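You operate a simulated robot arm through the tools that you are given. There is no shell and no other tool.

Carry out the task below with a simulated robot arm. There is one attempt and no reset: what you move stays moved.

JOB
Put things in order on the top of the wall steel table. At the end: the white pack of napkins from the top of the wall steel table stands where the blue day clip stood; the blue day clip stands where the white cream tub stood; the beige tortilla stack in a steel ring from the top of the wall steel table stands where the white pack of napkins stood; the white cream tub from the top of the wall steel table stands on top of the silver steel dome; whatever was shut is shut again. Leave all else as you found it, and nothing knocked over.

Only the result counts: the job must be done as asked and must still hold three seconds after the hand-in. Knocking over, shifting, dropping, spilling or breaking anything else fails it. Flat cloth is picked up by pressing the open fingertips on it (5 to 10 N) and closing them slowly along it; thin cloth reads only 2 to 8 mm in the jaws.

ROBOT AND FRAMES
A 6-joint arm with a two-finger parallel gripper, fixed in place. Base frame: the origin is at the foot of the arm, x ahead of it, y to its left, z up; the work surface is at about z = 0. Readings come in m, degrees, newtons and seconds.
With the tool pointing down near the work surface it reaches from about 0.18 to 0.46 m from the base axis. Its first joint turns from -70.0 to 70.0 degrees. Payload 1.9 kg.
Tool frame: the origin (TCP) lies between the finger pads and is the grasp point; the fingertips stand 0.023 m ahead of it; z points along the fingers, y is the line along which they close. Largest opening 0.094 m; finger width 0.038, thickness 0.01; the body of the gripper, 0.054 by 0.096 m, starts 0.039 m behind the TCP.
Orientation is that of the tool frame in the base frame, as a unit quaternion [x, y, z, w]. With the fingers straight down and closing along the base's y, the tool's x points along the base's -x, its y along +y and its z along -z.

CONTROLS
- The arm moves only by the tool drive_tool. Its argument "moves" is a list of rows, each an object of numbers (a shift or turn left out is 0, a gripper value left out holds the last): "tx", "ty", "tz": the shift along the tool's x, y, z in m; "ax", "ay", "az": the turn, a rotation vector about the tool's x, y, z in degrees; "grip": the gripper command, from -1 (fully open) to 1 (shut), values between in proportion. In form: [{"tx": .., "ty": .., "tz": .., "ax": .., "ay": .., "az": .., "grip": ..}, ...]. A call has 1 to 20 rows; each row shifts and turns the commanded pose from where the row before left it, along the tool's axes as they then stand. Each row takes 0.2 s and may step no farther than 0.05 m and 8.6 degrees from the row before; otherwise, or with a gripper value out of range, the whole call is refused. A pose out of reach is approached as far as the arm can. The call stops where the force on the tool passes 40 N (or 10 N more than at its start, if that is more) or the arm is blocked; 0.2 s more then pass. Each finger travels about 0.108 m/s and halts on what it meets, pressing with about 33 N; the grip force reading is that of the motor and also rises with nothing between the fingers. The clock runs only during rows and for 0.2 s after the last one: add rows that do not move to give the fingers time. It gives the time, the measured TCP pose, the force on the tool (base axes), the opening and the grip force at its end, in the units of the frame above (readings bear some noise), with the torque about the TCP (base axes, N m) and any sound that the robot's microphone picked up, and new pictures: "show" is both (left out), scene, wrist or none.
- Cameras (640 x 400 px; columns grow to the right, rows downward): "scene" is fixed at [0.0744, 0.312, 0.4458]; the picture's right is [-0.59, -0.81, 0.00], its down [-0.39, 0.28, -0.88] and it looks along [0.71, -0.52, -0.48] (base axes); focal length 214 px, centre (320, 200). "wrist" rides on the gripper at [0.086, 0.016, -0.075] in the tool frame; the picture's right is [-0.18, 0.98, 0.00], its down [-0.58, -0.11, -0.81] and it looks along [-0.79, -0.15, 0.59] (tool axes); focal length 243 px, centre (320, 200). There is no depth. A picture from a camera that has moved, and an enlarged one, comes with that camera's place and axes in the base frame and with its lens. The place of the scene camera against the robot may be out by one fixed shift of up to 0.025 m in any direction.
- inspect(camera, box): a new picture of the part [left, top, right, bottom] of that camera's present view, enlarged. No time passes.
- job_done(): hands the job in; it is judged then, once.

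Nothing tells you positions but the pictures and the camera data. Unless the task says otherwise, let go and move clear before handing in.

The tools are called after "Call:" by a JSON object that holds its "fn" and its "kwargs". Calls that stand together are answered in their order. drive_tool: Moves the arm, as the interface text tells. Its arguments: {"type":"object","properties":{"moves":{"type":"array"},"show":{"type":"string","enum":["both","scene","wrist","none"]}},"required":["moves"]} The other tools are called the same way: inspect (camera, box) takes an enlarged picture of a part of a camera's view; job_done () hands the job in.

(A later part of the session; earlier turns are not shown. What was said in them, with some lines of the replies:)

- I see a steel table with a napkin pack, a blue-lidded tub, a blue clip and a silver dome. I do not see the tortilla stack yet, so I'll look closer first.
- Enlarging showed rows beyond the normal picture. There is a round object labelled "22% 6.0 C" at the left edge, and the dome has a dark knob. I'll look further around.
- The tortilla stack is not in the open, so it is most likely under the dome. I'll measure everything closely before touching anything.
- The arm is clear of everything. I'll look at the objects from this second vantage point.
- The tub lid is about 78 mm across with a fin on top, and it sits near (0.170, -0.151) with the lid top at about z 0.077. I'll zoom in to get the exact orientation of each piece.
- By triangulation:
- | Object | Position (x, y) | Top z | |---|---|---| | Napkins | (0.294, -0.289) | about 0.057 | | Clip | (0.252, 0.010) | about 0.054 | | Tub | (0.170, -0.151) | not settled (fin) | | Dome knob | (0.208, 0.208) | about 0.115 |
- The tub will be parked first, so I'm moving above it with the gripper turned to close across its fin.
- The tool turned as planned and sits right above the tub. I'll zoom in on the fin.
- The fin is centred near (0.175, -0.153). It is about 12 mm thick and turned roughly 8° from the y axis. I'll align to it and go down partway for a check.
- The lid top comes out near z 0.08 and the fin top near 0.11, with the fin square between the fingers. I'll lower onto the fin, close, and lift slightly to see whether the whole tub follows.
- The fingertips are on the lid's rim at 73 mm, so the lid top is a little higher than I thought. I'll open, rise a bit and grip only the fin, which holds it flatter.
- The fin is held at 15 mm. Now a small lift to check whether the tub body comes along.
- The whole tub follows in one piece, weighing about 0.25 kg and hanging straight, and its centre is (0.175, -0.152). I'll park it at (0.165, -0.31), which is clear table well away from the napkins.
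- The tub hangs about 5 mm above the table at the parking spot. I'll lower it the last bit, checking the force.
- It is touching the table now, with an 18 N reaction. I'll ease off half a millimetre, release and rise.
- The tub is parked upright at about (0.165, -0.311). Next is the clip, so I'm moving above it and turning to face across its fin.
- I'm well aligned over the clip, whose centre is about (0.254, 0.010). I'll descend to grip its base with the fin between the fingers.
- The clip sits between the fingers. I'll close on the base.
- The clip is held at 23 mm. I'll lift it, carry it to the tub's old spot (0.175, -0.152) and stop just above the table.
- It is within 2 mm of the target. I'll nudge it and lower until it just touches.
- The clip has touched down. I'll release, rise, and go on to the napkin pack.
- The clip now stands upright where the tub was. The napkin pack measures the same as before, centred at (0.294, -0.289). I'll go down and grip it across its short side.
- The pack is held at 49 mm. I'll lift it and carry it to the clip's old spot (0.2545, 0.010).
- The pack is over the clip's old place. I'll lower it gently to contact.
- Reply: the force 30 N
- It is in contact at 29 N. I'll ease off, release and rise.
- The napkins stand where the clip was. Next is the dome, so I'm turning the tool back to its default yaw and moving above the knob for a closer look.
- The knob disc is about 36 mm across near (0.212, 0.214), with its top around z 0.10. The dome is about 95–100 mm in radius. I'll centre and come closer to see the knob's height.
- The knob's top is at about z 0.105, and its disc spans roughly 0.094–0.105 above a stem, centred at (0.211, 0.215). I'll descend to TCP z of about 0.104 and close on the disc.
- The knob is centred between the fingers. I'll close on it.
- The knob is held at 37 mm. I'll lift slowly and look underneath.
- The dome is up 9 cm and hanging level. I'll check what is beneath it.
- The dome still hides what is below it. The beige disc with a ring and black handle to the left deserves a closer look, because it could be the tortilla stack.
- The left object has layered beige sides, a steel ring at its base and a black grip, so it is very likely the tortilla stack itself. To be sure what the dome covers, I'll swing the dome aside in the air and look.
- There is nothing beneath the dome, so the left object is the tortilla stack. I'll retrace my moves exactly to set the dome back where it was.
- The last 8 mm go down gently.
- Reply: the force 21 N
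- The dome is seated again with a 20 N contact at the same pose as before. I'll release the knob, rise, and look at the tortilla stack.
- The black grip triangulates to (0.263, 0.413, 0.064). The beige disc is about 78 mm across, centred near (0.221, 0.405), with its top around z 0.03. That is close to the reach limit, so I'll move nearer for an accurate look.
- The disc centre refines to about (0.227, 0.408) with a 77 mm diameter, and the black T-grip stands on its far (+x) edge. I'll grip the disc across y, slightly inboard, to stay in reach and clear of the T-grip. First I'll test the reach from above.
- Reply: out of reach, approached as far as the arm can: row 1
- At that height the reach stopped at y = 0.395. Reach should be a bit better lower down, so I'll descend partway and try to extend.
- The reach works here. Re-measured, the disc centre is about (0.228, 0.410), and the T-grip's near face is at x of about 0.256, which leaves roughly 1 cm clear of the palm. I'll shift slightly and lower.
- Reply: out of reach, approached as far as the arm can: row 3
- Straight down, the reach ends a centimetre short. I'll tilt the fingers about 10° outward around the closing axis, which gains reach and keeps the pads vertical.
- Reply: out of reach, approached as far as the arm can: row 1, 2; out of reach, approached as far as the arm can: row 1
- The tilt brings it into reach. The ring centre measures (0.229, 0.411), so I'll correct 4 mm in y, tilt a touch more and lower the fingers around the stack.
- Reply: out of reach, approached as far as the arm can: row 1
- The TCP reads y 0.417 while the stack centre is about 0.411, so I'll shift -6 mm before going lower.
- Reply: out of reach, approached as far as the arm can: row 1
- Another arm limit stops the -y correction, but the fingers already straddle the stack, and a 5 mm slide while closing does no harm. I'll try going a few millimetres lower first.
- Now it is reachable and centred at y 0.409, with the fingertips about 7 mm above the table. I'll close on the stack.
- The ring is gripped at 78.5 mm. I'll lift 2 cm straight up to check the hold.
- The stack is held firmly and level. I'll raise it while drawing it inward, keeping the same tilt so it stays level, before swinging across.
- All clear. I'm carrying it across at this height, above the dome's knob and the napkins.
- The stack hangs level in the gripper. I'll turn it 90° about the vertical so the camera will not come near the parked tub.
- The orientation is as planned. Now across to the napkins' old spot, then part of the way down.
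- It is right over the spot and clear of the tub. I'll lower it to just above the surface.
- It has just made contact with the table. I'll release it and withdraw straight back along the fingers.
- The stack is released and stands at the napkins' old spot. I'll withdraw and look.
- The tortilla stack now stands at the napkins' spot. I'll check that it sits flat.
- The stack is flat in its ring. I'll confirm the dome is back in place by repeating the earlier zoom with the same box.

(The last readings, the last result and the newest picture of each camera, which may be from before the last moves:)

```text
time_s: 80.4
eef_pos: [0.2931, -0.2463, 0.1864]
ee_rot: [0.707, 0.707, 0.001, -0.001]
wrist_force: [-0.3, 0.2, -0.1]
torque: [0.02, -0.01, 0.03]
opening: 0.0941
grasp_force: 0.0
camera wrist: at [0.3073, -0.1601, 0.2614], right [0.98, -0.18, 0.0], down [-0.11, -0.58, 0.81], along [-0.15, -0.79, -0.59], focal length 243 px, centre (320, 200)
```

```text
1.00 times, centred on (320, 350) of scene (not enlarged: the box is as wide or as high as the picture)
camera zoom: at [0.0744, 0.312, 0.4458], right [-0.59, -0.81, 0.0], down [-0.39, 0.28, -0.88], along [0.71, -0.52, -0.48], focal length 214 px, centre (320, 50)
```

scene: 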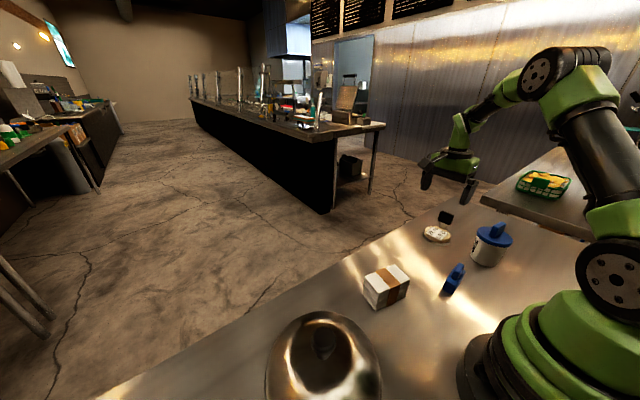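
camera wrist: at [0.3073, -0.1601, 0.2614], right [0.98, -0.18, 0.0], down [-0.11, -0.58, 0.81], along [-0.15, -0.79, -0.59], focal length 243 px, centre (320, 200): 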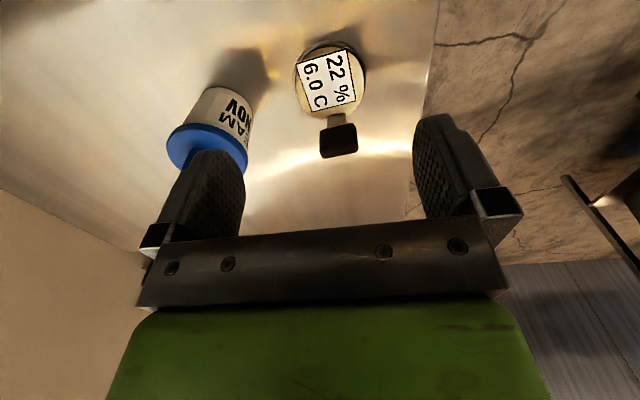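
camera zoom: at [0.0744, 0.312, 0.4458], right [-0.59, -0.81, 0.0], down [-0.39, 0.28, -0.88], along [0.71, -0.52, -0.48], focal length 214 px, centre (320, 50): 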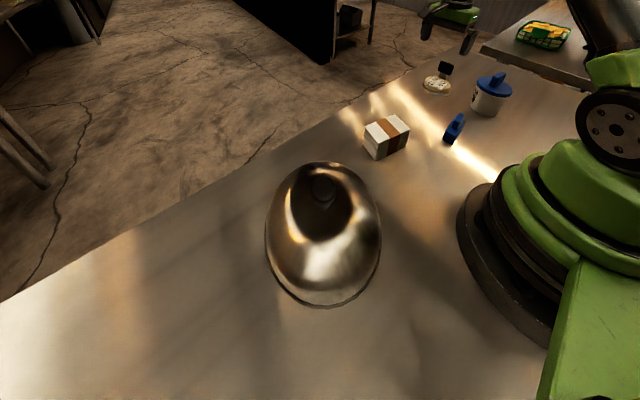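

The dome is within about 2 mm of its original place and everything else is untouched. Now back to the parked tub, aligned to its fin as before.

Call:
{"fn": "drive_tool", "kwargs": {"moves": [{"tx": -0.0214, "ty": -0.0425}, {"tx": -0.0214, "ty": -0.0425}, {"tx": -0.0214, "ty": -0.0426}, {"az": 7.7}, {"tz": 0.02}, {}]}}

Call:
{"fn": "inspect", "kwargs": {"camera": "wrist", "box": [200, 0, 440, 150]}}

```text
time_s: 81.8
eef_pos: [0.1667, -0.3091, 0.1671]
ee_rot: [0.754, 0.657, 0.002, -0.001]
wrist_force: [0.3, -0.9, 0.9]
torque: [-0.01, 0.01, -0.01]
opening: 0.0942
grasp_force: 0.0
camera wrist: at [0.1926, -0.2267, 0.2421], right [0.95, -0.32, 0.0], down [-0.19, -0.56, 0.81], along [-0.25, -0.76, -0.59], focal length 243 px, centre (320, 200)
```

scene: 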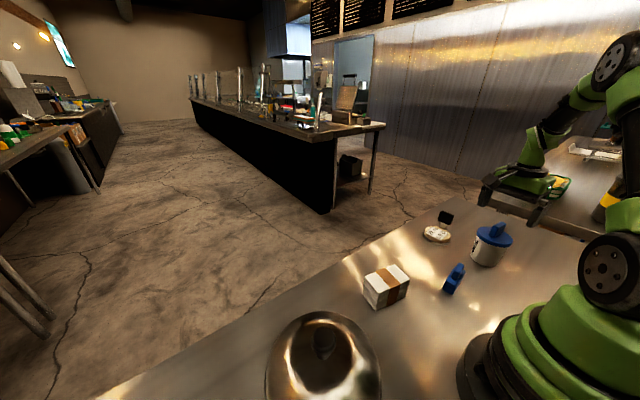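
wrist: 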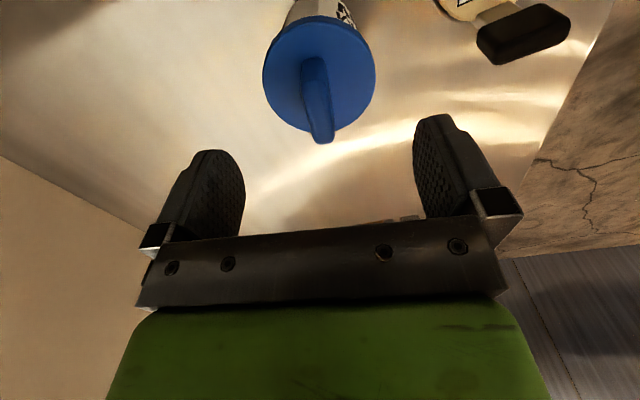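

```text
2.67 times, centred on (320, 75) of wrist
camera zoom: at [0.1926, -0.2267, 0.2421], right [0.95, -0.32, 0.0], down [-0.19, -0.56, 0.81], along [-0.25, -0.76, -0.59], focal length 647 px, centre (320, 533)
```

zoom: 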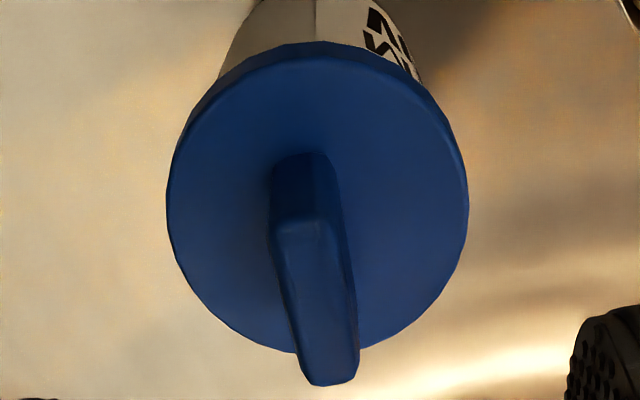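

The alignment is good, with the tub centre within 1.5 mm of the TCP. I'll descend onto the fin and grip.

Call:
{"fn": "drive_tool", "kwargs": {"moves": [{"tx": -0.0015, "tz": 0.025}, {"tz": 0.0228}, {}, {"grip": 0}, {"grip": 0.5}, {"grip": 1}, {"grip": 1}, {"grip": 1}]}}

Call:
{"fn": "inspect", "kwargs": {"camera": "scene", "box": [410, 180, 560, 290]}}

```text
time_s: 83.6
eef_pos: [0.1673, -0.3098, 0.1197]
ee_rot: [0.753, 0.658, 0.0, 0.0]
wrist_force: [0.4, 0.4, 0.1]
torque: [-0.03, 0.0, 0.0]
opening: 0.0148
grasp_force: 33.1
camera wrist: at [0.1933, -0.2278, 0.1941], right [0.95, -0.31, 0.0], down [-0.19, -0.56, 0.81], along [-0.25, -0.76, -0.59], focal length 243 px, centre (320, 200)
```

scene: 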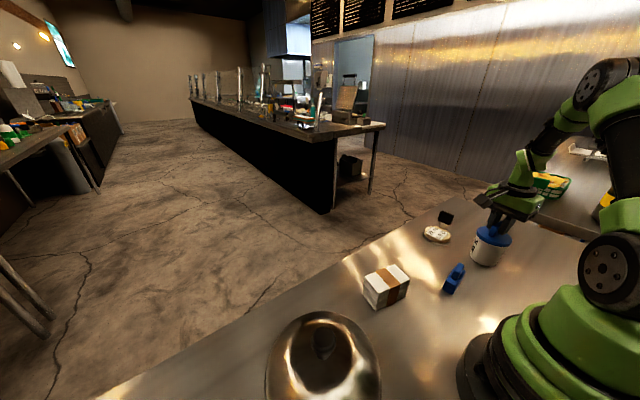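
wrist: 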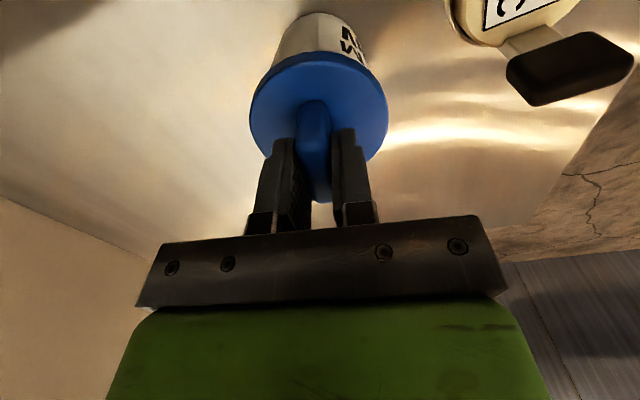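

```text
3.64 times, centred on (485, 235) of scene
camera zoom: at [0.0744, 0.312, 0.4458], right [-0.59, -0.81, 0.0], down [-0.39, 0.28, -0.88], along [0.71, -0.52, -0.48], focal length 780 px, centre (-280, 73)
```

zoom: 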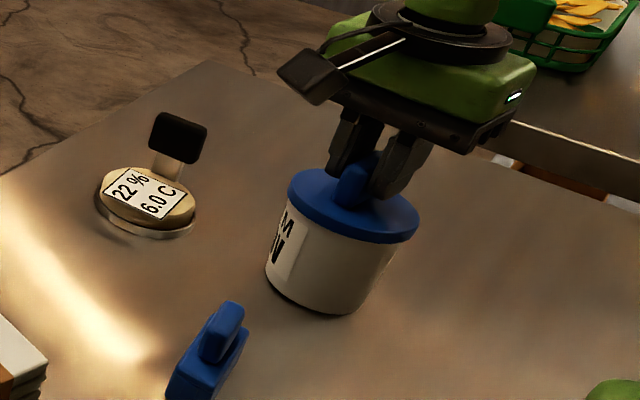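

The fin is held. I'll lift the tub well clear, swing it round to the middle and return the tool to the default yaw.

Call:
{"fn": "drive_tool", "kwargs": {"moves": [{"tz": -0.015}, {"tz": -0.04}, {"tz": -0.045}, {"tz": -0.05}, {"tx": 0.0434, "ty": 0.00987}, {"tx": 0.0434, "ty": 0.00987}, {"tx": 0.0434, "ty": 0.00987}, {"tx": 0.0434, "ty": 0.00987}, {"tx": 0.0434, "ty": 0.00987}, {"tx": 0.0434, "ty": 0.00987}, {}]}}

Call:
{"fn": "drive_tool", "kwargs": {"moves": [{"az": -8.14}, {"az": -8.14}, {"az": -8.14}, {"az": -8.14}, {"az": -8.14}, {"az": -8.14}, {"az": -8.14}, {"az": -8.14}, {"az": -8.14}, {"az": -8.14}, {"az": -8.14}, {"az": -8.14}, {}]}}

```text
time_s: 86.0
eef_pos: [0.2587, -0.0591, 0.2692]
ee_rot: [0.754, 0.657, 0.0, 0.0]
wrist_force: [0.9, -0.2, -3.0]
torque: [0.02, -0.02, 0.0]
opening: 0.0147
grasp_force: 32.9
camera wrist: at [0.2858, 0.0229, 0.3441], right [0.95, -0.32, 0.0], down [-0.19, -0.56, 0.81], along [-0.25, -0.76, -0.59], focal length 243 px, centre (320, 200)
```

scene: 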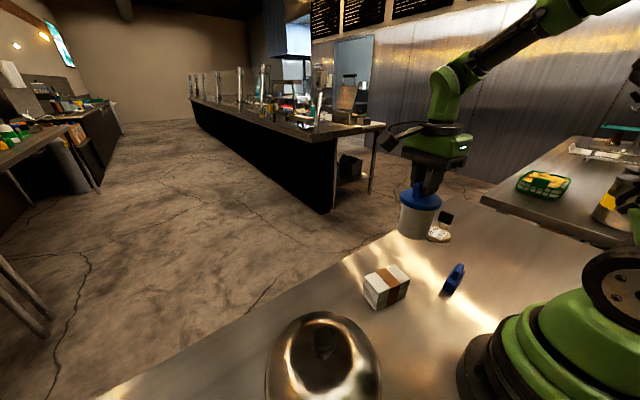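
wrist: 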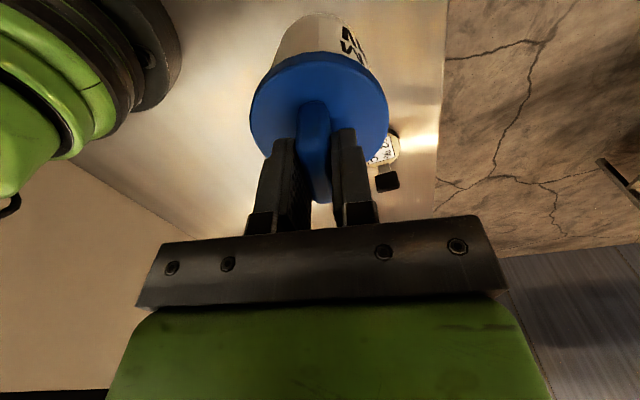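

```text
time_s: 88.8
eef_pos: [0.259, -0.0615, 0.2669]
ee_rot: [0.001, 1.0, 0.0, 0.002]
wrist_force: [-0.4, 0.1, -2.5]
torque: [-0.01, 0.04, -0.01]
opening: 0.015
grasp_force: 32.8
camera wrist: at [0.1709, -0.046, 0.3431], right [0.18, 0.98, 0.0], down [0.58, -0.11, 0.81], along [0.79, -0.15, -0.59], focal length 243 px, centre (320, 200)
```

scene: 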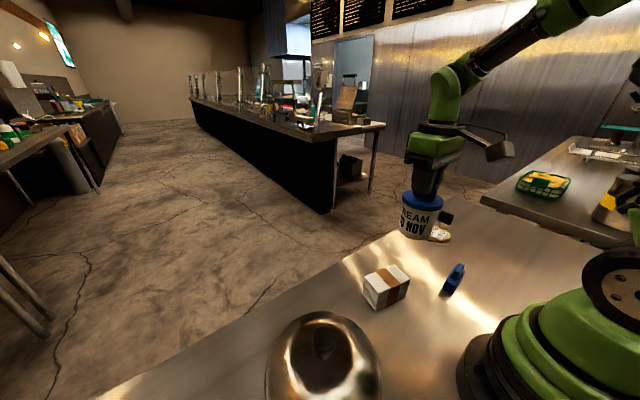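
wrist: 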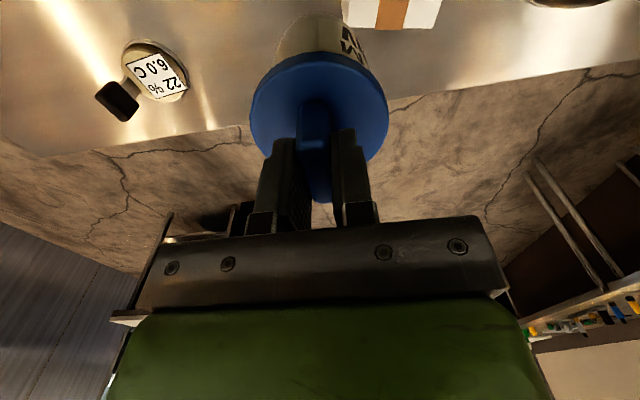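

The tub hangs steady. Moving over the dome's knob at (0.2115, 0.216).

Call:
{"fn": "drive_tool", "kwargs": {"moves": [{"tx": 0.0068, "ty": 0.0395}, {"tx": 0.0068, "ty": 0.0395}, {"tx": 0.0068, "ty": 0.0395}, {"tx": 0.0068, "ty": 0.0395}, {"tx": 0.0068, "ty": 0.0395}, {"tx": 0.0068, "ty": 0.0395}, {"tx": 0.0068, "ty": 0.0395}, {}, {}]}}

Call:
{"fn": "inspect", "kwargs": {"camera": "scene", "box": [220, 250, 420, 390]}}

Call:
{"fn": "inspect", "kwargs": {"camera": "wrist", "box": [180, 0, 460, 4]}}

```text
time_s: 90.8
eef_pos: [0.2099, 0.2139, 0.266]
ee_rot: [0.001, 1.0, 0.0, 0.001]
wrist_force: [-0.7, 0.4, -2.2]
torque: [0.02, 0.0, 0.01]
opening: 0.015
grasp_force: 33.1
camera wrist: at [0.122, 0.2315, 0.3409], right [0.19, 0.98, 0.0], down [0.58, -0.11, 0.81], along [0.79, -0.15, -0.59], focal length 243 px, centre (320, 200)
```

scene: 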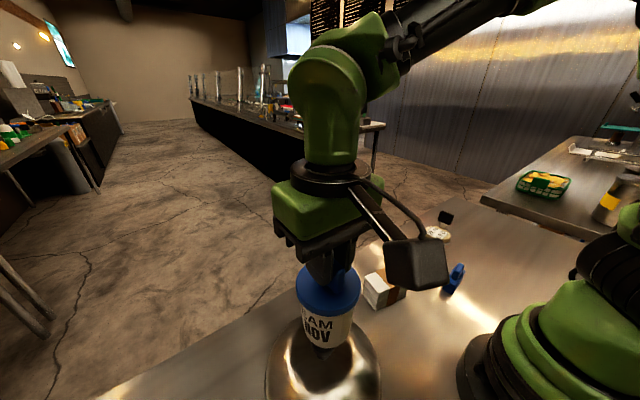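
wrist: 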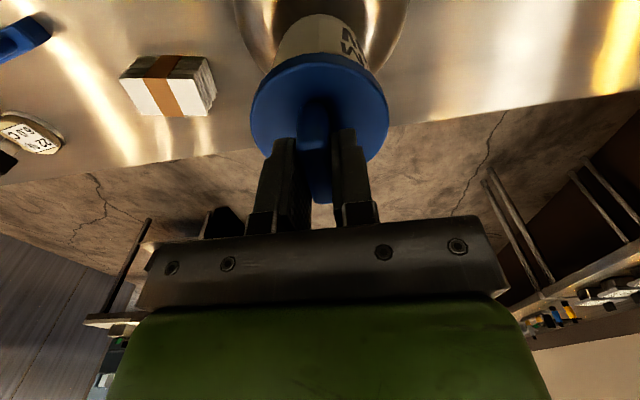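

```text
2.86 times, centred on (320, 320) of scene
camera zoom: at [0.0744, 0.312, 0.4458], right [-0.59, -0.81, 0.0], down [-0.39, 0.28, -0.88], along [0.71, -0.52, -0.48], focal length 613 px, centre (320, -143)
```

zoom: 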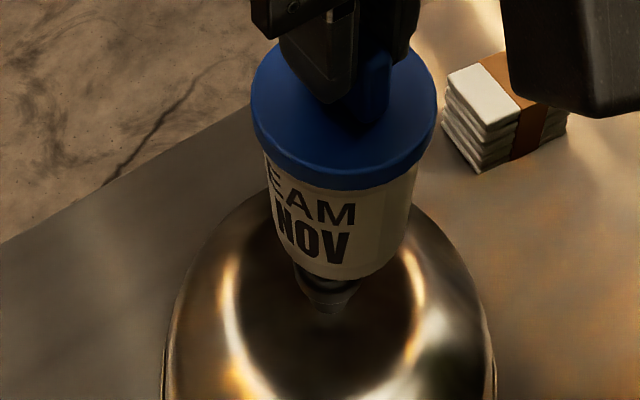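

```text
2.29 times, centred on (320, 2) of wrist
camera zoom: at [0.122, 0.2315, 0.3409], right [0.19, 0.98, 0.0], down [0.58, -0.11, 0.81], along [0.79, -0.15, -0.59], focal length 555 px, centre (320, 653)
```

zoom: 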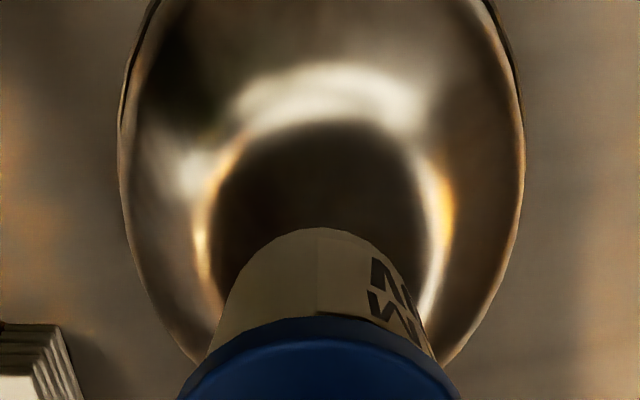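

The tub is about 3–4 mm off the knob's axis. I'll correct that and lower to just above the knob for another look.

Call:
{"fn": "drive_tool", "kwargs": {"moves": [{"tx": -0.0022, "ty": 0.0028}, {"tz": 0.02}, {"tz": 0.012}, {}, {}]}}

Call:
{"fn": "inspect", "kwargs": {"camera": "scene", "box": [260, 270, 400, 370]}}

Call:
{"fn": "inspect", "kwargs": {"camera": "wrist", "box": [200, 0, 440, 150]}}

```text
time_s: 92.0
eef_pos: [0.2123, 0.2174, 0.2349]
ee_rot: [0.001, 1.0, 0.0, -0.001]
wrist_force: [-0.2, -0.4, -2.5]
torque: [-0.01, 0.0, 0.02]
opening: 0.0146
grasp_force: 33.2
camera wrist: at [0.1253, 0.2332, 0.3096], right [0.19, 0.98, 0.0], down [0.58, -0.11, 0.81], along [0.79, -0.15, -0.59], focal length 243 px, centre (320, 200)
```

scene: 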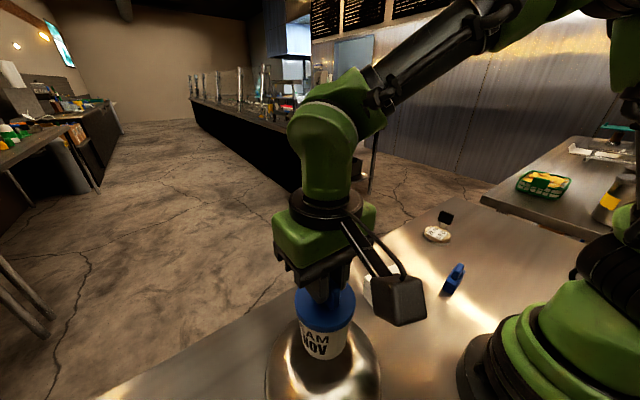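
wrist: 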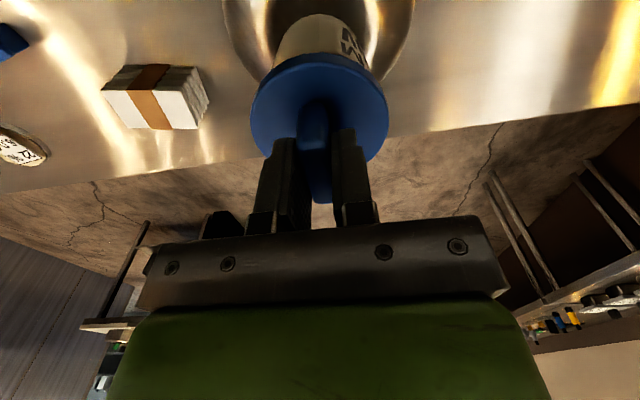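

```text
4.00 times, centred on (330, 320) of scene
camera zoom: at [0.0744, 0.312, 0.4458], right [-0.59, -0.81, 0.0], down [-0.39, 0.28, -0.88], along [0.71, -0.52, -0.48], focal length 858 px, centre (280, -280)
```

zoom: 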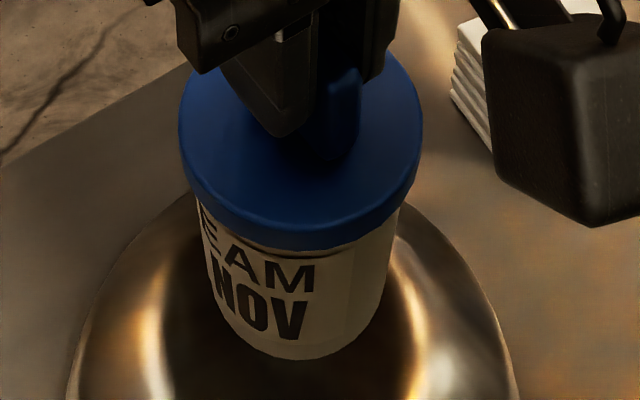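

```text
2.67 times, centred on (320, 75) of wrist
camera zoom: at [0.1253, 0.2332, 0.3096], right [0.19, 0.98, 0.0], down [0.58, -0.11, 0.81], along [0.79, -0.15, -0.59], focal length 647 px, centre (320, 533)
```

zoom: 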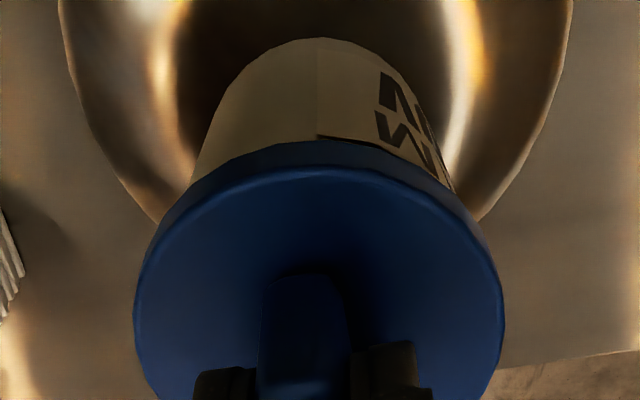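

The alignment looks right from both cameras. Lowering slowly now, watching for contact with the knob.

Call:
{"fn": "drive_tool", "kwargs": {"moves": [{"tz": 0.004}, {"tz": 0.002}, {}], "show": "none"}}

Call:
{"fn": "drive_tool", "kwargs": {"moves": [{"tz": 0.001}, {}], "show": "none"}}

Call:
{"fn": "drive_tool", "kwargs": {"moves": [{"tz": 0.001}, {}], "show": "none"}}

```text
time_s: 92.8
eef_pos: [0.2131, 0.2172, 0.2297]
ee_rot: [0.001, 1.0, 0.001, 0.0]
wrist_force: [0.1, 0.1, -2.0]
torque: [0.01, -0.01, 0.0]
opening: 0.0147
grasp_force: 33.4
```

```text
time_s: 93.4
eef_pos: [0.213, 0.2182, 0.229]
ee_rot: [0.001, 1.0, 0.0, 0.0]
wrist_force: [0.5, -0.5, -2.6]
torque: [-0.02, -0.04, 0.04]
opening: 0.0148
grasp_force: 32.9
```

```text
time_s: 94.0
eef_pos: [0.2151, 0.2174, 0.2268]
ee_rot: [0.001, 1.0, 0.0, 0.0]
wrist_force: [-0.4, 0.0, -3.4]
torque: [0.0, 0.01, 0.05]
opening: 0.0145
grasp_force: 32.8
```

Call:
{"fn": "drive_tool", "kwargs": {"moves": [{"tz": 0.001, "tx": 0.0007, "ty": -0.0005}, {}], "show": "none"}}

Call:
{"fn": "drive_tool", "kwargs": {"moves": [{"tz": 0.001}, {}], "show": "none"}}

```text
time_s: 94.6
eef_pos: [0.2145, 0.2172, 0.2256]
ee_rot: [0.0, 1.0, 0.001, -0.001]
wrist_force: [-0.2, 0.0, -2.5]
torque: [-0.01, -0.01, -0.04]
opening: 0.0147
grasp_force: 33.1
```

```text
time_s: 95.2
eef_pos: [0.2127, 0.218, 0.2249]
ee_rot: [0.0, 1.0, 0.0, 0.0]
wrist_force: [0.1, -0.2, -2.4]
torque: [0.0, -0.01, -0.01]
opening: 0.0147
grasp_force: 33.1
```

No contact yet. I'll take a look before the last millimetres.

Call:
{"fn": "inspect", "kwargs": {"camera": "scene", "box": [270, 290, 390, 370]}}

Call:
{"fn": "inspect", "kwargs": {"camera": "wrist", "box": [200, 0, 440, 2]}}

```text
5.00 times, centred on (330, 330) of scene
camera zoom: at [0.0744, 0.312, 0.4458], right [-0.59, -0.81, 0.0], down [-0.39, 0.28, -0.88], along [0.71, -0.52, -0.48], focal length 1072 px, centre (270, -450)
```

zoom: 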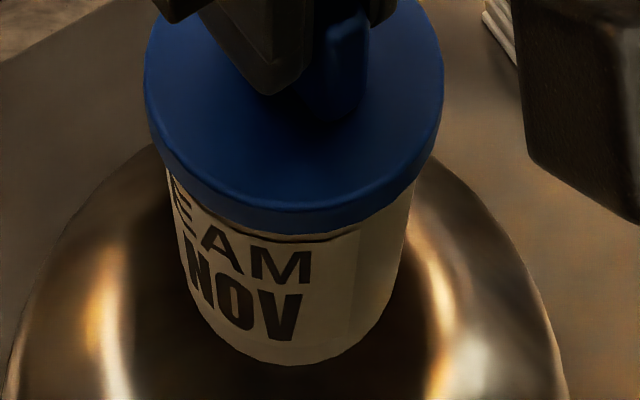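

```text
2.67 times, centred on (320, 1) of wrist
camera zoom: at [0.1259, 0.2331, 0.3008], right [0.19, 0.98, 0.0], down [0.58, -0.11, 0.81], along [0.79, -0.15, -0.59], focal length 647 px, centre (320, 731)
```

zoom: 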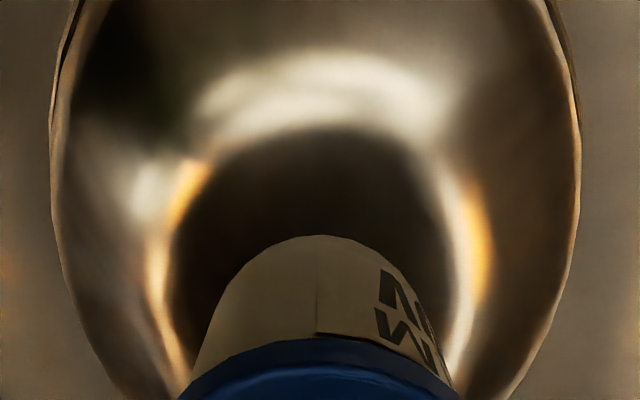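

Both cameras agree to within 1–2 mm. A small y trim, then on down to contact.

Call:
{"fn": "drive_tool", "kwargs": {"moves": [{"ty": -0.0008, "tz": 0.001}, {}], "show": "none"}}

Call:
{"fn": "drive_tool", "kwargs": {"moves": [{"tz": 0.001}, {}], "show": "none"}}

Call:
{"fn": "drive_tool", "kwargs": {"moves": [{"tz": 0.0008}, {}], "show": "none"}}

```text
time_s: 95.8
eef_pos: [0.2131, 0.2167, 0.2253]
ee_rot: [0.001, 1.0, 0.0, -0.001]
wrist_force: [-0.8, -0.6, -2.9]
torque: [0.0, -0.02, -0.02]
opening: 0.015
grasp_force: 33.6
```

```text
time_s: 96.4
eef_pos: [0.2127, 0.2173, 0.2245]
ee_rot: [0.001, 1.0, 0.0, 0.0]
wrist_force: [0.0, 1.3, -2.3]
torque: [0.0, -0.01, 0.03]
opening: 0.0147
grasp_force: 32.7
```

```text
time_s: 97.0
eef_pos: [0.2132, 0.216, 0.2235]
ee_rot: [0.0, 1.0, 0.0, 0.0]
wrist_force: [-0.5, 0.1, -3.1]
torque: [-0.02, -0.02, 0.02]
opening: 0.0148
grasp_force: 32.9
```

Call:
{"fn": "drive_tool", "kwargs": {"moves": [{"tz": 0.001}, {}], "show": "none"}}

Call:
{"fn": "drive_tool", "kwargs": {"moves": [{"tz": 0.0008}, {}], "show": "none"}}

```text
time_s: 97.6
eef_pos: [0.214, 0.2175, 0.2229]
ee_rot: [0.002, 1.0, 0.001, 0.001]
wrist_force: [-4.5, -1.9, 20.1]
torque: [-0.26, 0.42, -0.02]
opening: 0.0148
grasp_force: 32.3
```

```text
time_s: 98.2
eef_pos: [0.2135, 0.2165, 0.2218]
ee_rot: [0.001, 1.0, 0.001, 0.001]
wrist_force: [-0.3, -2.8, 28.9]
torque: [-0.28, -0.14, -0.01]
opening: 0.0151
grasp_force: 33.2
```

Contact came at about 20 N. The torque and both views suggest the knob's centre is 2–3 mm further in +x. I'll lift slightly, trim, and set down again.

Call:
{"fn": "drive_tool", "kwargs": {"moves": [{"tz": -0.003}, {"tz": -0.002}, {"tx": -0.0028, "ty": -0.0008}, {}, {"tz": 0.002}, {}], "show": "none"}}

Call:
{"fn": "drive_tool", "kwargs": {"moves": [{"tz": 0.001}, {}], "show": "none"}}

```text
time_s: 99.6
eef_pos: [0.2151, 0.2164, 0.2235]
ee_rot: [0.001, 1.0, 0.001, 0.0]
wrist_force: [0.4, -0.4, -3.6]
torque: [0.01, -0.01, -0.02]
opening: 0.0148
grasp_force: 32.9
```

```text
time_s: 100.2
eef_pos: [0.215, 0.2156, 0.2239]
ee_rot: [0.0, 1.0, 0.0, 0.001]
wrist_force: [-1.1, -0.4, -2.9]
torque: [-0.01, -0.06, -0.01]
opening: 0.0147
grasp_force: 33.2
```

Call:
{"fn": "drive_tool", "kwargs": {"moves": [{"tz": 0.0006}, {}], "show": "none"}}

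```text
time_s: 100.8
eef_pos: [0.2164, 0.2152, 0.2232]
ee_rot: [0.0, 1.0, 0.0, 0.001]
wrist_force: [-1.5, 0.0, -2.2]
torque: [0.0, -0.03, 0.0]
opening: 0.0151
grasp_force: 33.0
```

Call:
{"fn": "drive_tool", "kwargs": {"moves": [{"tz": 0.0006}, {}], "show": "none"}}

```text
time_s: 101.4
eef_pos: [0.2162, 0.2158, 0.223]
ee_rot: [0.001, 1.0, 0.0, 0.001]
wrist_force: [-0.3, 0.4, -2.1]
torque: [-0.01, 0.02, 0.01]
opening: 0.0146
grasp_force: 33.1
```

Call:
{"fn": "drive_tool", "kwargs": {"moves": [{"tz": 0.0006}, {}], "show": "both"}}

Call:
{"fn": "inspect", "kwargs": {"camera": "scene", "box": [250, 270, 410, 380]}}

```text
time_s: 102.0
eef_pos: [0.2167, 0.2155, 0.222]
ee_rot: [0.0, 1.0, 0.001, 0.0]
wrist_force: [-0.6, 0.1, -3.3]
torque: [-0.02, -0.02, -0.02]
opening: 0.0148
grasp_force: 33.1
camera wrist: at [0.1285, 0.2318, 0.2968], right [0.19, 0.98, 0.0], down [0.58, -0.11, 0.81], along [0.79, -0.15, -0.59], focal length 243 px, centre (320, 200)
```

scene: 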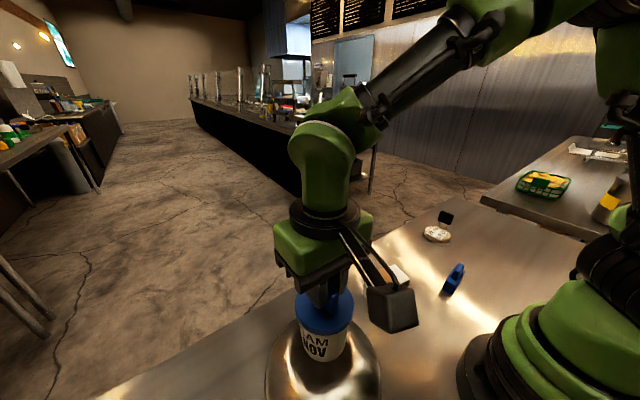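
wrist: 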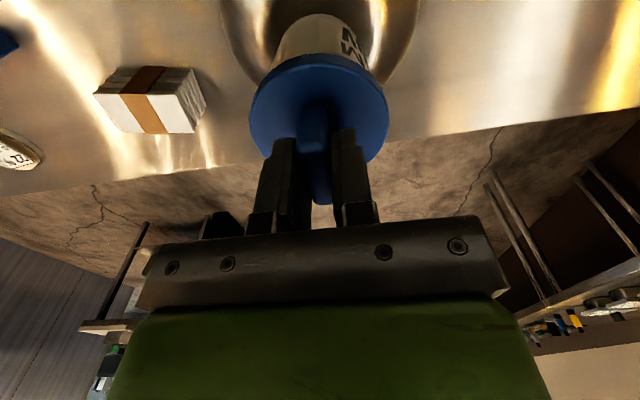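

```text
3.64 times, centred on (330, 325) of scene
camera zoom: at [0.0744, 0.312, 0.4458], right [-0.59, -0.81, 0.0], down [-0.39, 0.28, -0.88], along [0.71, -0.52, -0.48], focal length 780 px, centre (284, -254)
```

zoom: 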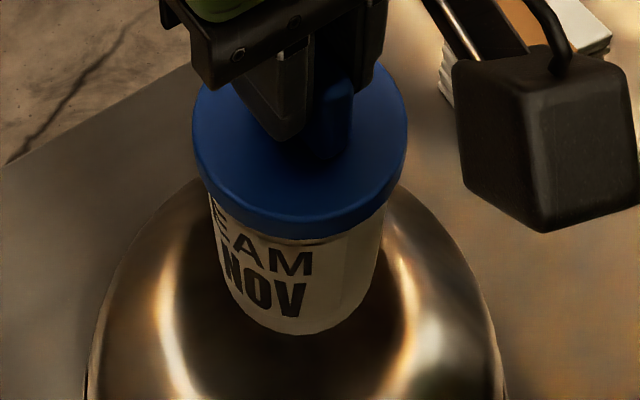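

Call:
{"fn": "drive_tool", "kwargs": {"moves": [{"tz": 0.0006}, {}], "show": "none"}}

```text
time_s: 102.6
eef_pos: [0.2164, 0.2157, 0.2213]
ee_rot: [0.001, 1.0, 0.001, 0.0]
wrist_force: [-2.0, -2.5, 15.0]
torque: [-0.21, 0.14, 0.0]
opening: 0.0145
grasp_force: 33.2
```

It is touching again, and both cameras show the tub centred over the dome to about 1 mm. I'll relax the press and open the fingers gently.

Call:
{"fn": "drive_tool", "kwargs": {"moves": [{"tz": -0.0005}, {}, {"grip": 0.75}, {"grip": 0.65}, {}]}}

Call:
{"fn": "inspect", "kwargs": {"camera": "scene", "box": [250, 270, 410, 380]}}

```text
time_s: 103.8
eef_pos: [0.2157, 0.2159, 0.2216]
ee_rot: [0.001, 1.0, 0.0, 0.0]
wrist_force: [0.0, -0.3, 1.3]
torque: [0.01, 0.02, 0.0]
opening: 0.0164
grasp_force: 0.0
camera wrist: at [0.1282, 0.2316, 0.2963], right [0.19, 0.98, 0.0], down [0.58, -0.11, 0.81], along [0.79, -0.15, -0.59], focal length 243 px, centre (320, 200)
```

scene: 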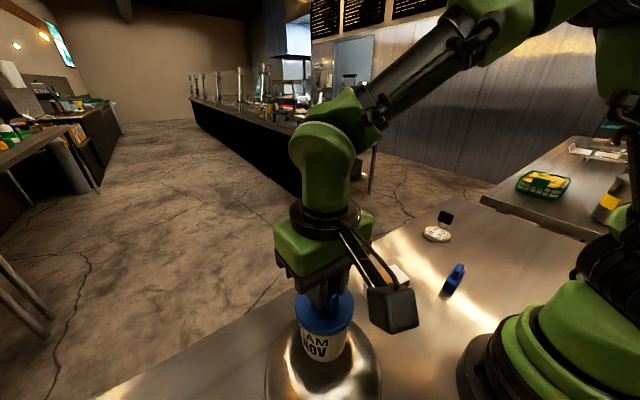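
wrist: 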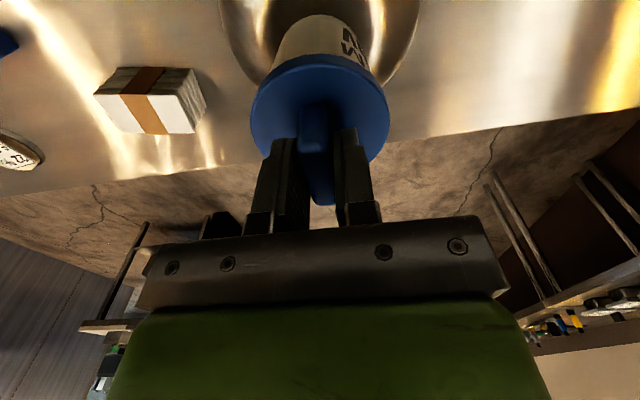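

```text
3.64 times, centred on (330, 325) of scene
camera zoom: at [0.0744, 0.312, 0.4458], right [-0.59, -0.81, 0.0], down [-0.39, 0.28, -0.88], along [0.71, -0.52, -0.48], focal length 780 px, centre (284, -254)
```

zoom: 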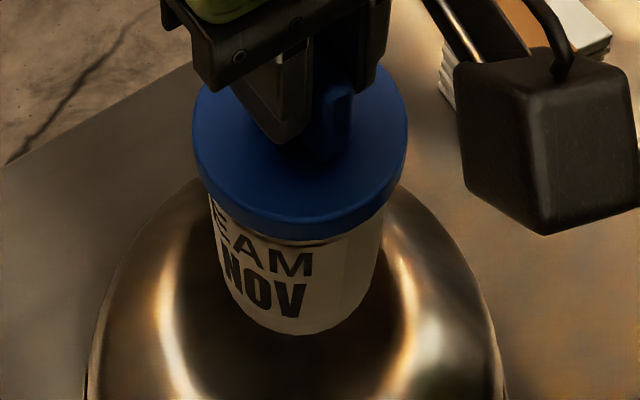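

The fingers are just off the fin with no grip force, and the tub stays put. I'll pause a moment as a balance test, then open more.

Call:
{"fn": "drive_tool", "kwargs": {"moves": [{}, {}, {}, {}, {"grip": 0.5}, {"grip": 0.5}, {}, {}], "show": "wrist"}}

Call:
{"fn": "inspect", "kwargs": {"camera": "scene", "box": [250, 270, 410, 380]}}

```text
time_s: 105.6
eef_pos: [0.2173, 0.2156, 0.2215]
ee_rot: [0.001, 1.0, -0.001, 0.0]
wrist_force: [-0.6, -0.3, 0.6]
torque: [0.0, 0.01, 0.01]
opening: 0.0235
grasp_force: 0.1
camera wrist: at [0.1282, 0.2316, 0.2965], right [0.19, 0.98, 0.0], down [0.58, -0.11, 0.81], along [0.79, -0.15, -0.59], focal length 243 px, centre (320, 200)
```

wrist: 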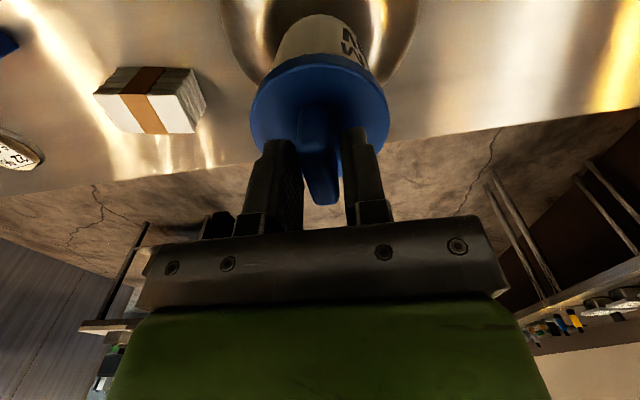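

```text
3.64 times, centred on (330, 325) of scene
camera zoom: at [0.0744, 0.312, 0.4458], right [-0.59, -0.81, 0.0], down [-0.39, 0.28, -0.88], along [0.71, -0.52, -0.48], focal length 780 px, centre (284, -254)
```

zoom: 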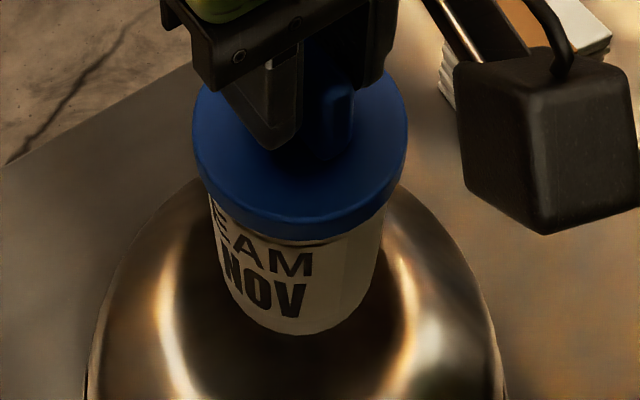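

The tub is standing freely and has not moved. I'll open wider and rise straight up, clear of it.

Call:
{"fn": "drive_tool", "kwargs": {"moves": [{"grip": 0.1}, {"grip": 0.1}, {}, {"tz": -0.015}, {"tz": -0.03}, {"tz": -0.04}, {"tz": -0.04}, {}]}}

Call:
{"fn": "inspect", "kwargs": {"camera": "scene", "box": [250, 270, 410, 380]}}

```text
time_s: 107.4
eef_pos: [0.216, 0.2145, 0.3484]
ee_rot: [0.0, 1.0, 0.0, 0.001]
wrist_force: [0.2, 0.2, -0.2]
torque: [-0.03, -0.01, -0.03]
opening: 0.0422
grasp_force: 0.1
camera wrist: at [0.1286, 0.23, 0.4235], right [0.18, 0.98, 0.0], down [0.58, -0.11, 0.81], along [0.79, -0.15, -0.59], focal length 243 px, centre (320, 200)
```

scene: 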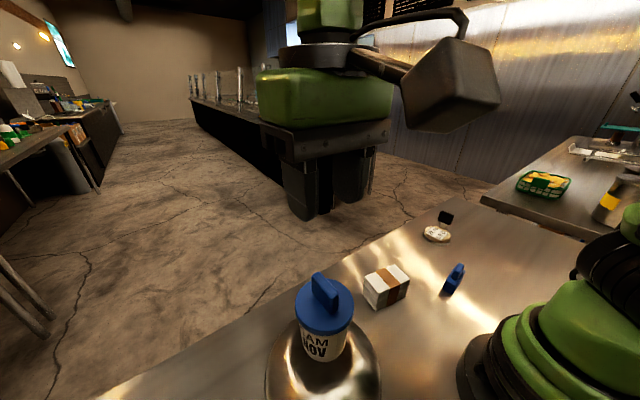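
wrist: 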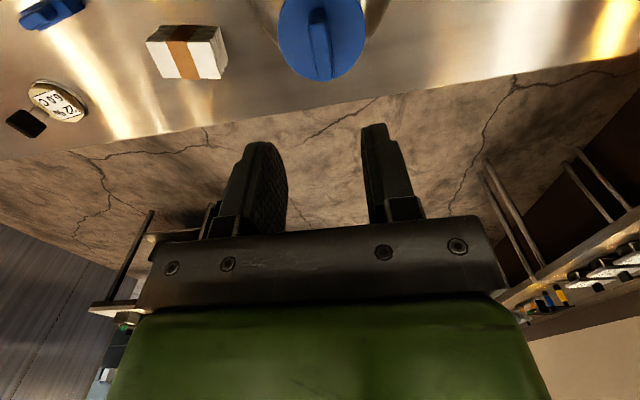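

```text
3.64 times, centred on (330, 325) of scene
camera zoom: at [0.0744, 0.312, 0.4458], right [-0.59, -0.81, 0.0], down [-0.39, 0.28, -0.88], along [0.71, -0.52, -0.48], focal length 780 px, centre (284, -254)
```

zoom: 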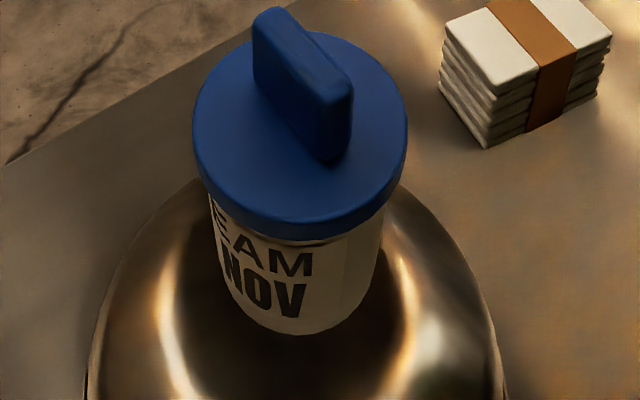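

The tub stands upright on the dome. I'll back off to the start pose and compare final positions from the same viewpoint as the first picture.

Call:
{"fn": "drive_tool", "kwargs": {"moves": [{"tz": -0.04}, {"tz": -0.042}, {"ty": -0.042, "grip": -1}, {"ty": -0.042}, {"ty": -0.042}, {"ty": -0.0407, "tx": -0.005}, {}, {}]}}

Call:
{"fn": "inspect", "kwargs": {"camera": "wrist", "box": [0, 0, 640, 10]}}

Call:
{"fn": "inspect", "kwargs": {"camera": "scene", "box": [0, 300, 640, 400]}}

```text
time_s: 109.2
eef_pos: [0.2213, 0.0478, 0.4298]
ee_rot: [-0.001, 1.0, 0.0, 0.0]
wrist_force: [-1.0, -0.1, 0.9]
torque: [0.03, 0.03, 0.0]
opening: 0.094
grasp_force: 0.2
camera wrist: at [0.1333, 0.0628, 0.5049], right [0.18, 0.98, 0.0], down [0.58, -0.11, 0.81], along [0.79, -0.15, -0.59], focal length 243 px, centre (320, 200)
```

scene: 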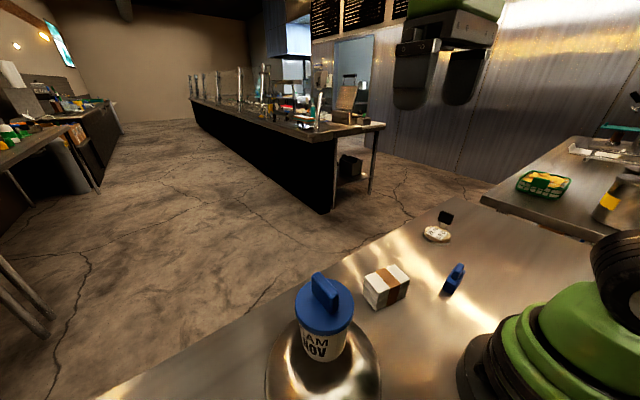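
wrist: 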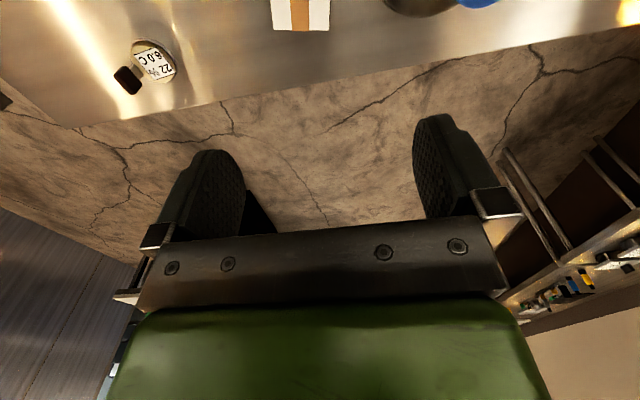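

```text
1.00 times, centred on (320, 5) of wrist (not enlarged: the box is as wide or as high as the picture)
camera zoom: at [0.1333, 0.0628, 0.5049], right [0.18, 0.98, 0.0], down [0.58, -0.11, 0.81], along [0.79, -0.15, -0.59], focal length 243 px, centre (320, 395)
```

zoom: 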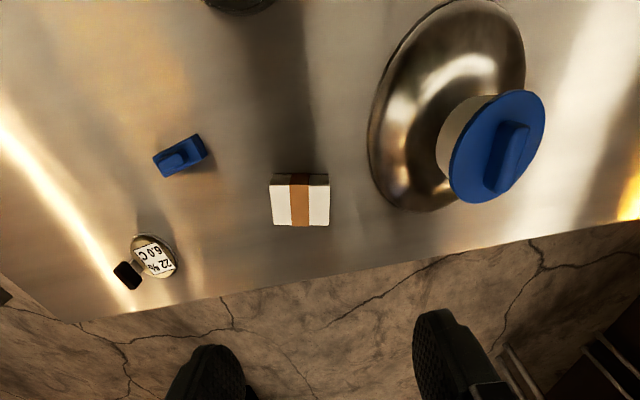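

```text
1.00 times, centred on (320, 350) of scene (not enlarged: the box is as wide or as high as the picture)
camera zoom: at [0.0744, 0.312, 0.4458], right [-0.59, -0.81, 0.0], down [-0.39, 0.28, -0.88], along [0.71, -0.52, -0.48], focal length 214 px, centre (320, 50)
```

zoom: 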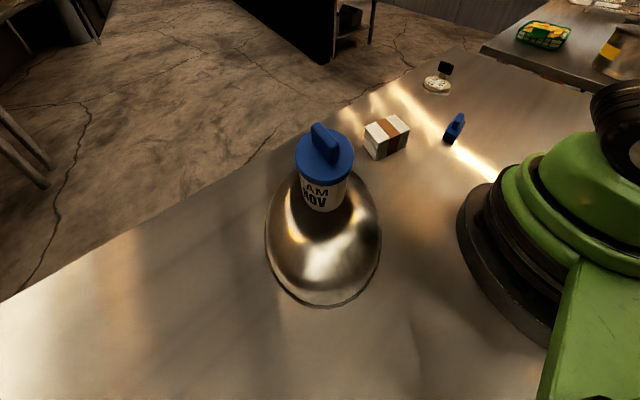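

Everything is where it should be:

- **Clip** at about (0.174, -0.150), the tub's old spot
- **Napkins** at about (0.252, 0.010), the clip's old spot
- **Tortilla stack** at about (0.291, -0.288), the napkins' old spot
- **Tub** on the dome

I'll wait a few seconds to confirm the tub holds.

Call:
{"fn": "drive_tool", "kwargs": {"moves": [{}, {}, {}, {}, {}, {}, {}, {}, {}, {}, {}, {}, {}, {}, {}, {}, {}, {}]}}

Call:
{"fn": "inspect", "kwargs": {"camera": "scene", "box": [250, 270, 410, 380]}}

```text
time_s: 113.0
eef_pos: [0.2214, 0.0475, 0.4307]
ee_rot: [0.001, 1.0, 0.0, 0.0]
wrist_force: [-0.1, 0.2, 0.1]
torque: [-0.01, 0.0, 0.03]
opening: 0.0941
grasp_force: 0.1
camera wrist: at [0.1334, 0.063, 0.5049], right [0.19, 0.98, 0.0], down [0.58, -0.11, 0.81], along [0.79, -0.15, -0.59], focal length 243 px, centre (320, 200)
```

scene: 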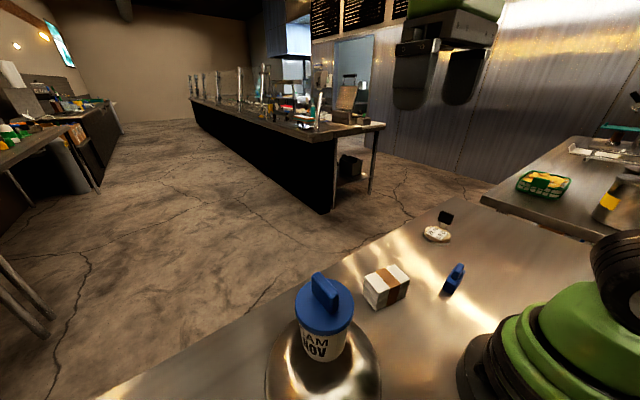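
wrist: 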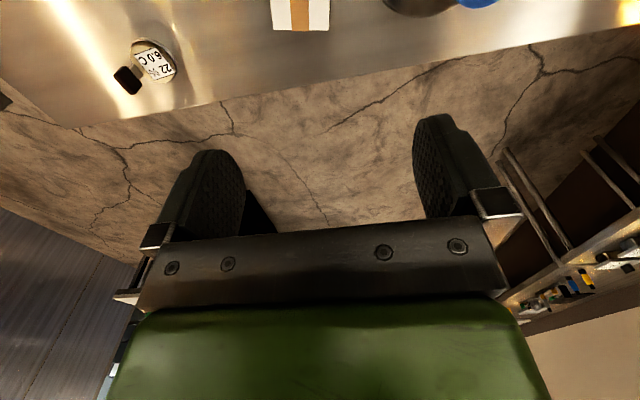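

```text
3.64 times, centred on (330, 325) of scene
camera zoom: at [0.0744, 0.312, 0.4458], right [-0.59, -0.81, 0.0], down [-0.39, 0.28, -0.88], along [0.71, -0.52, -0.48], focal length 780 px, centre (284, -254)
```

zoom: 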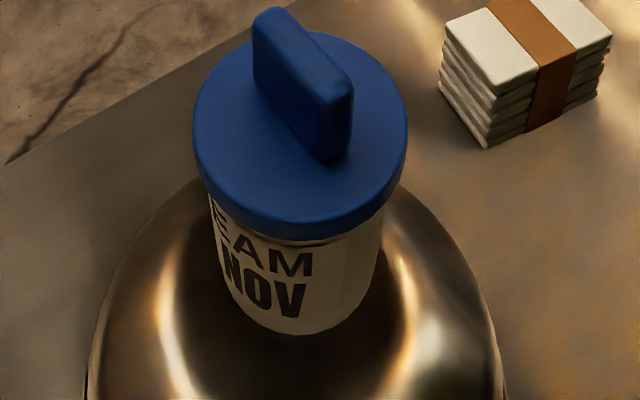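

After nearly 4 seconds nothing has moved: the tub stands steady on the dome, the other pieces are in their places, and the gripper is clear. I'm handing in the job.

Call:
{"fn": "job_done", "kwargs": {}}

```text
The job is handed in.
```

I've handed in the job with all four pieces on their asked spots. Nothing moved during a wait of nearly 4 seconds before I handed it in.

| Piece | Now stands | Measured position (x, y in m) |
|---|---|---|
| White napkin pack | where the blue day clip stood | about (0.252, 0.010) |
| Blue day clip | where the cream tub stood | about (0.174, -0.150) |
| Tortilla stack in its ring | where the napkins stood | about (0.291, -0.288) |
| White cream tub | upright on the dome's knob | centred to about 1 mm by both cameras |

- **Placement accuracy:** by my camera measurements each piece is within about 5 mm of its target.
- **The dome was moved:** I lifted it once because I first thought the tortillas were under it. Nothing was there, so I set it back, about 2 mm from where it started.
- **The tortilla stack:** I identified it by its layered beige discs and steel ring. It carries a "22 % 6.0 C" label and was the only piece on the table that fitted the description.
- **Shut items:** nothing was left open. The tub's lid stayed on throughout.
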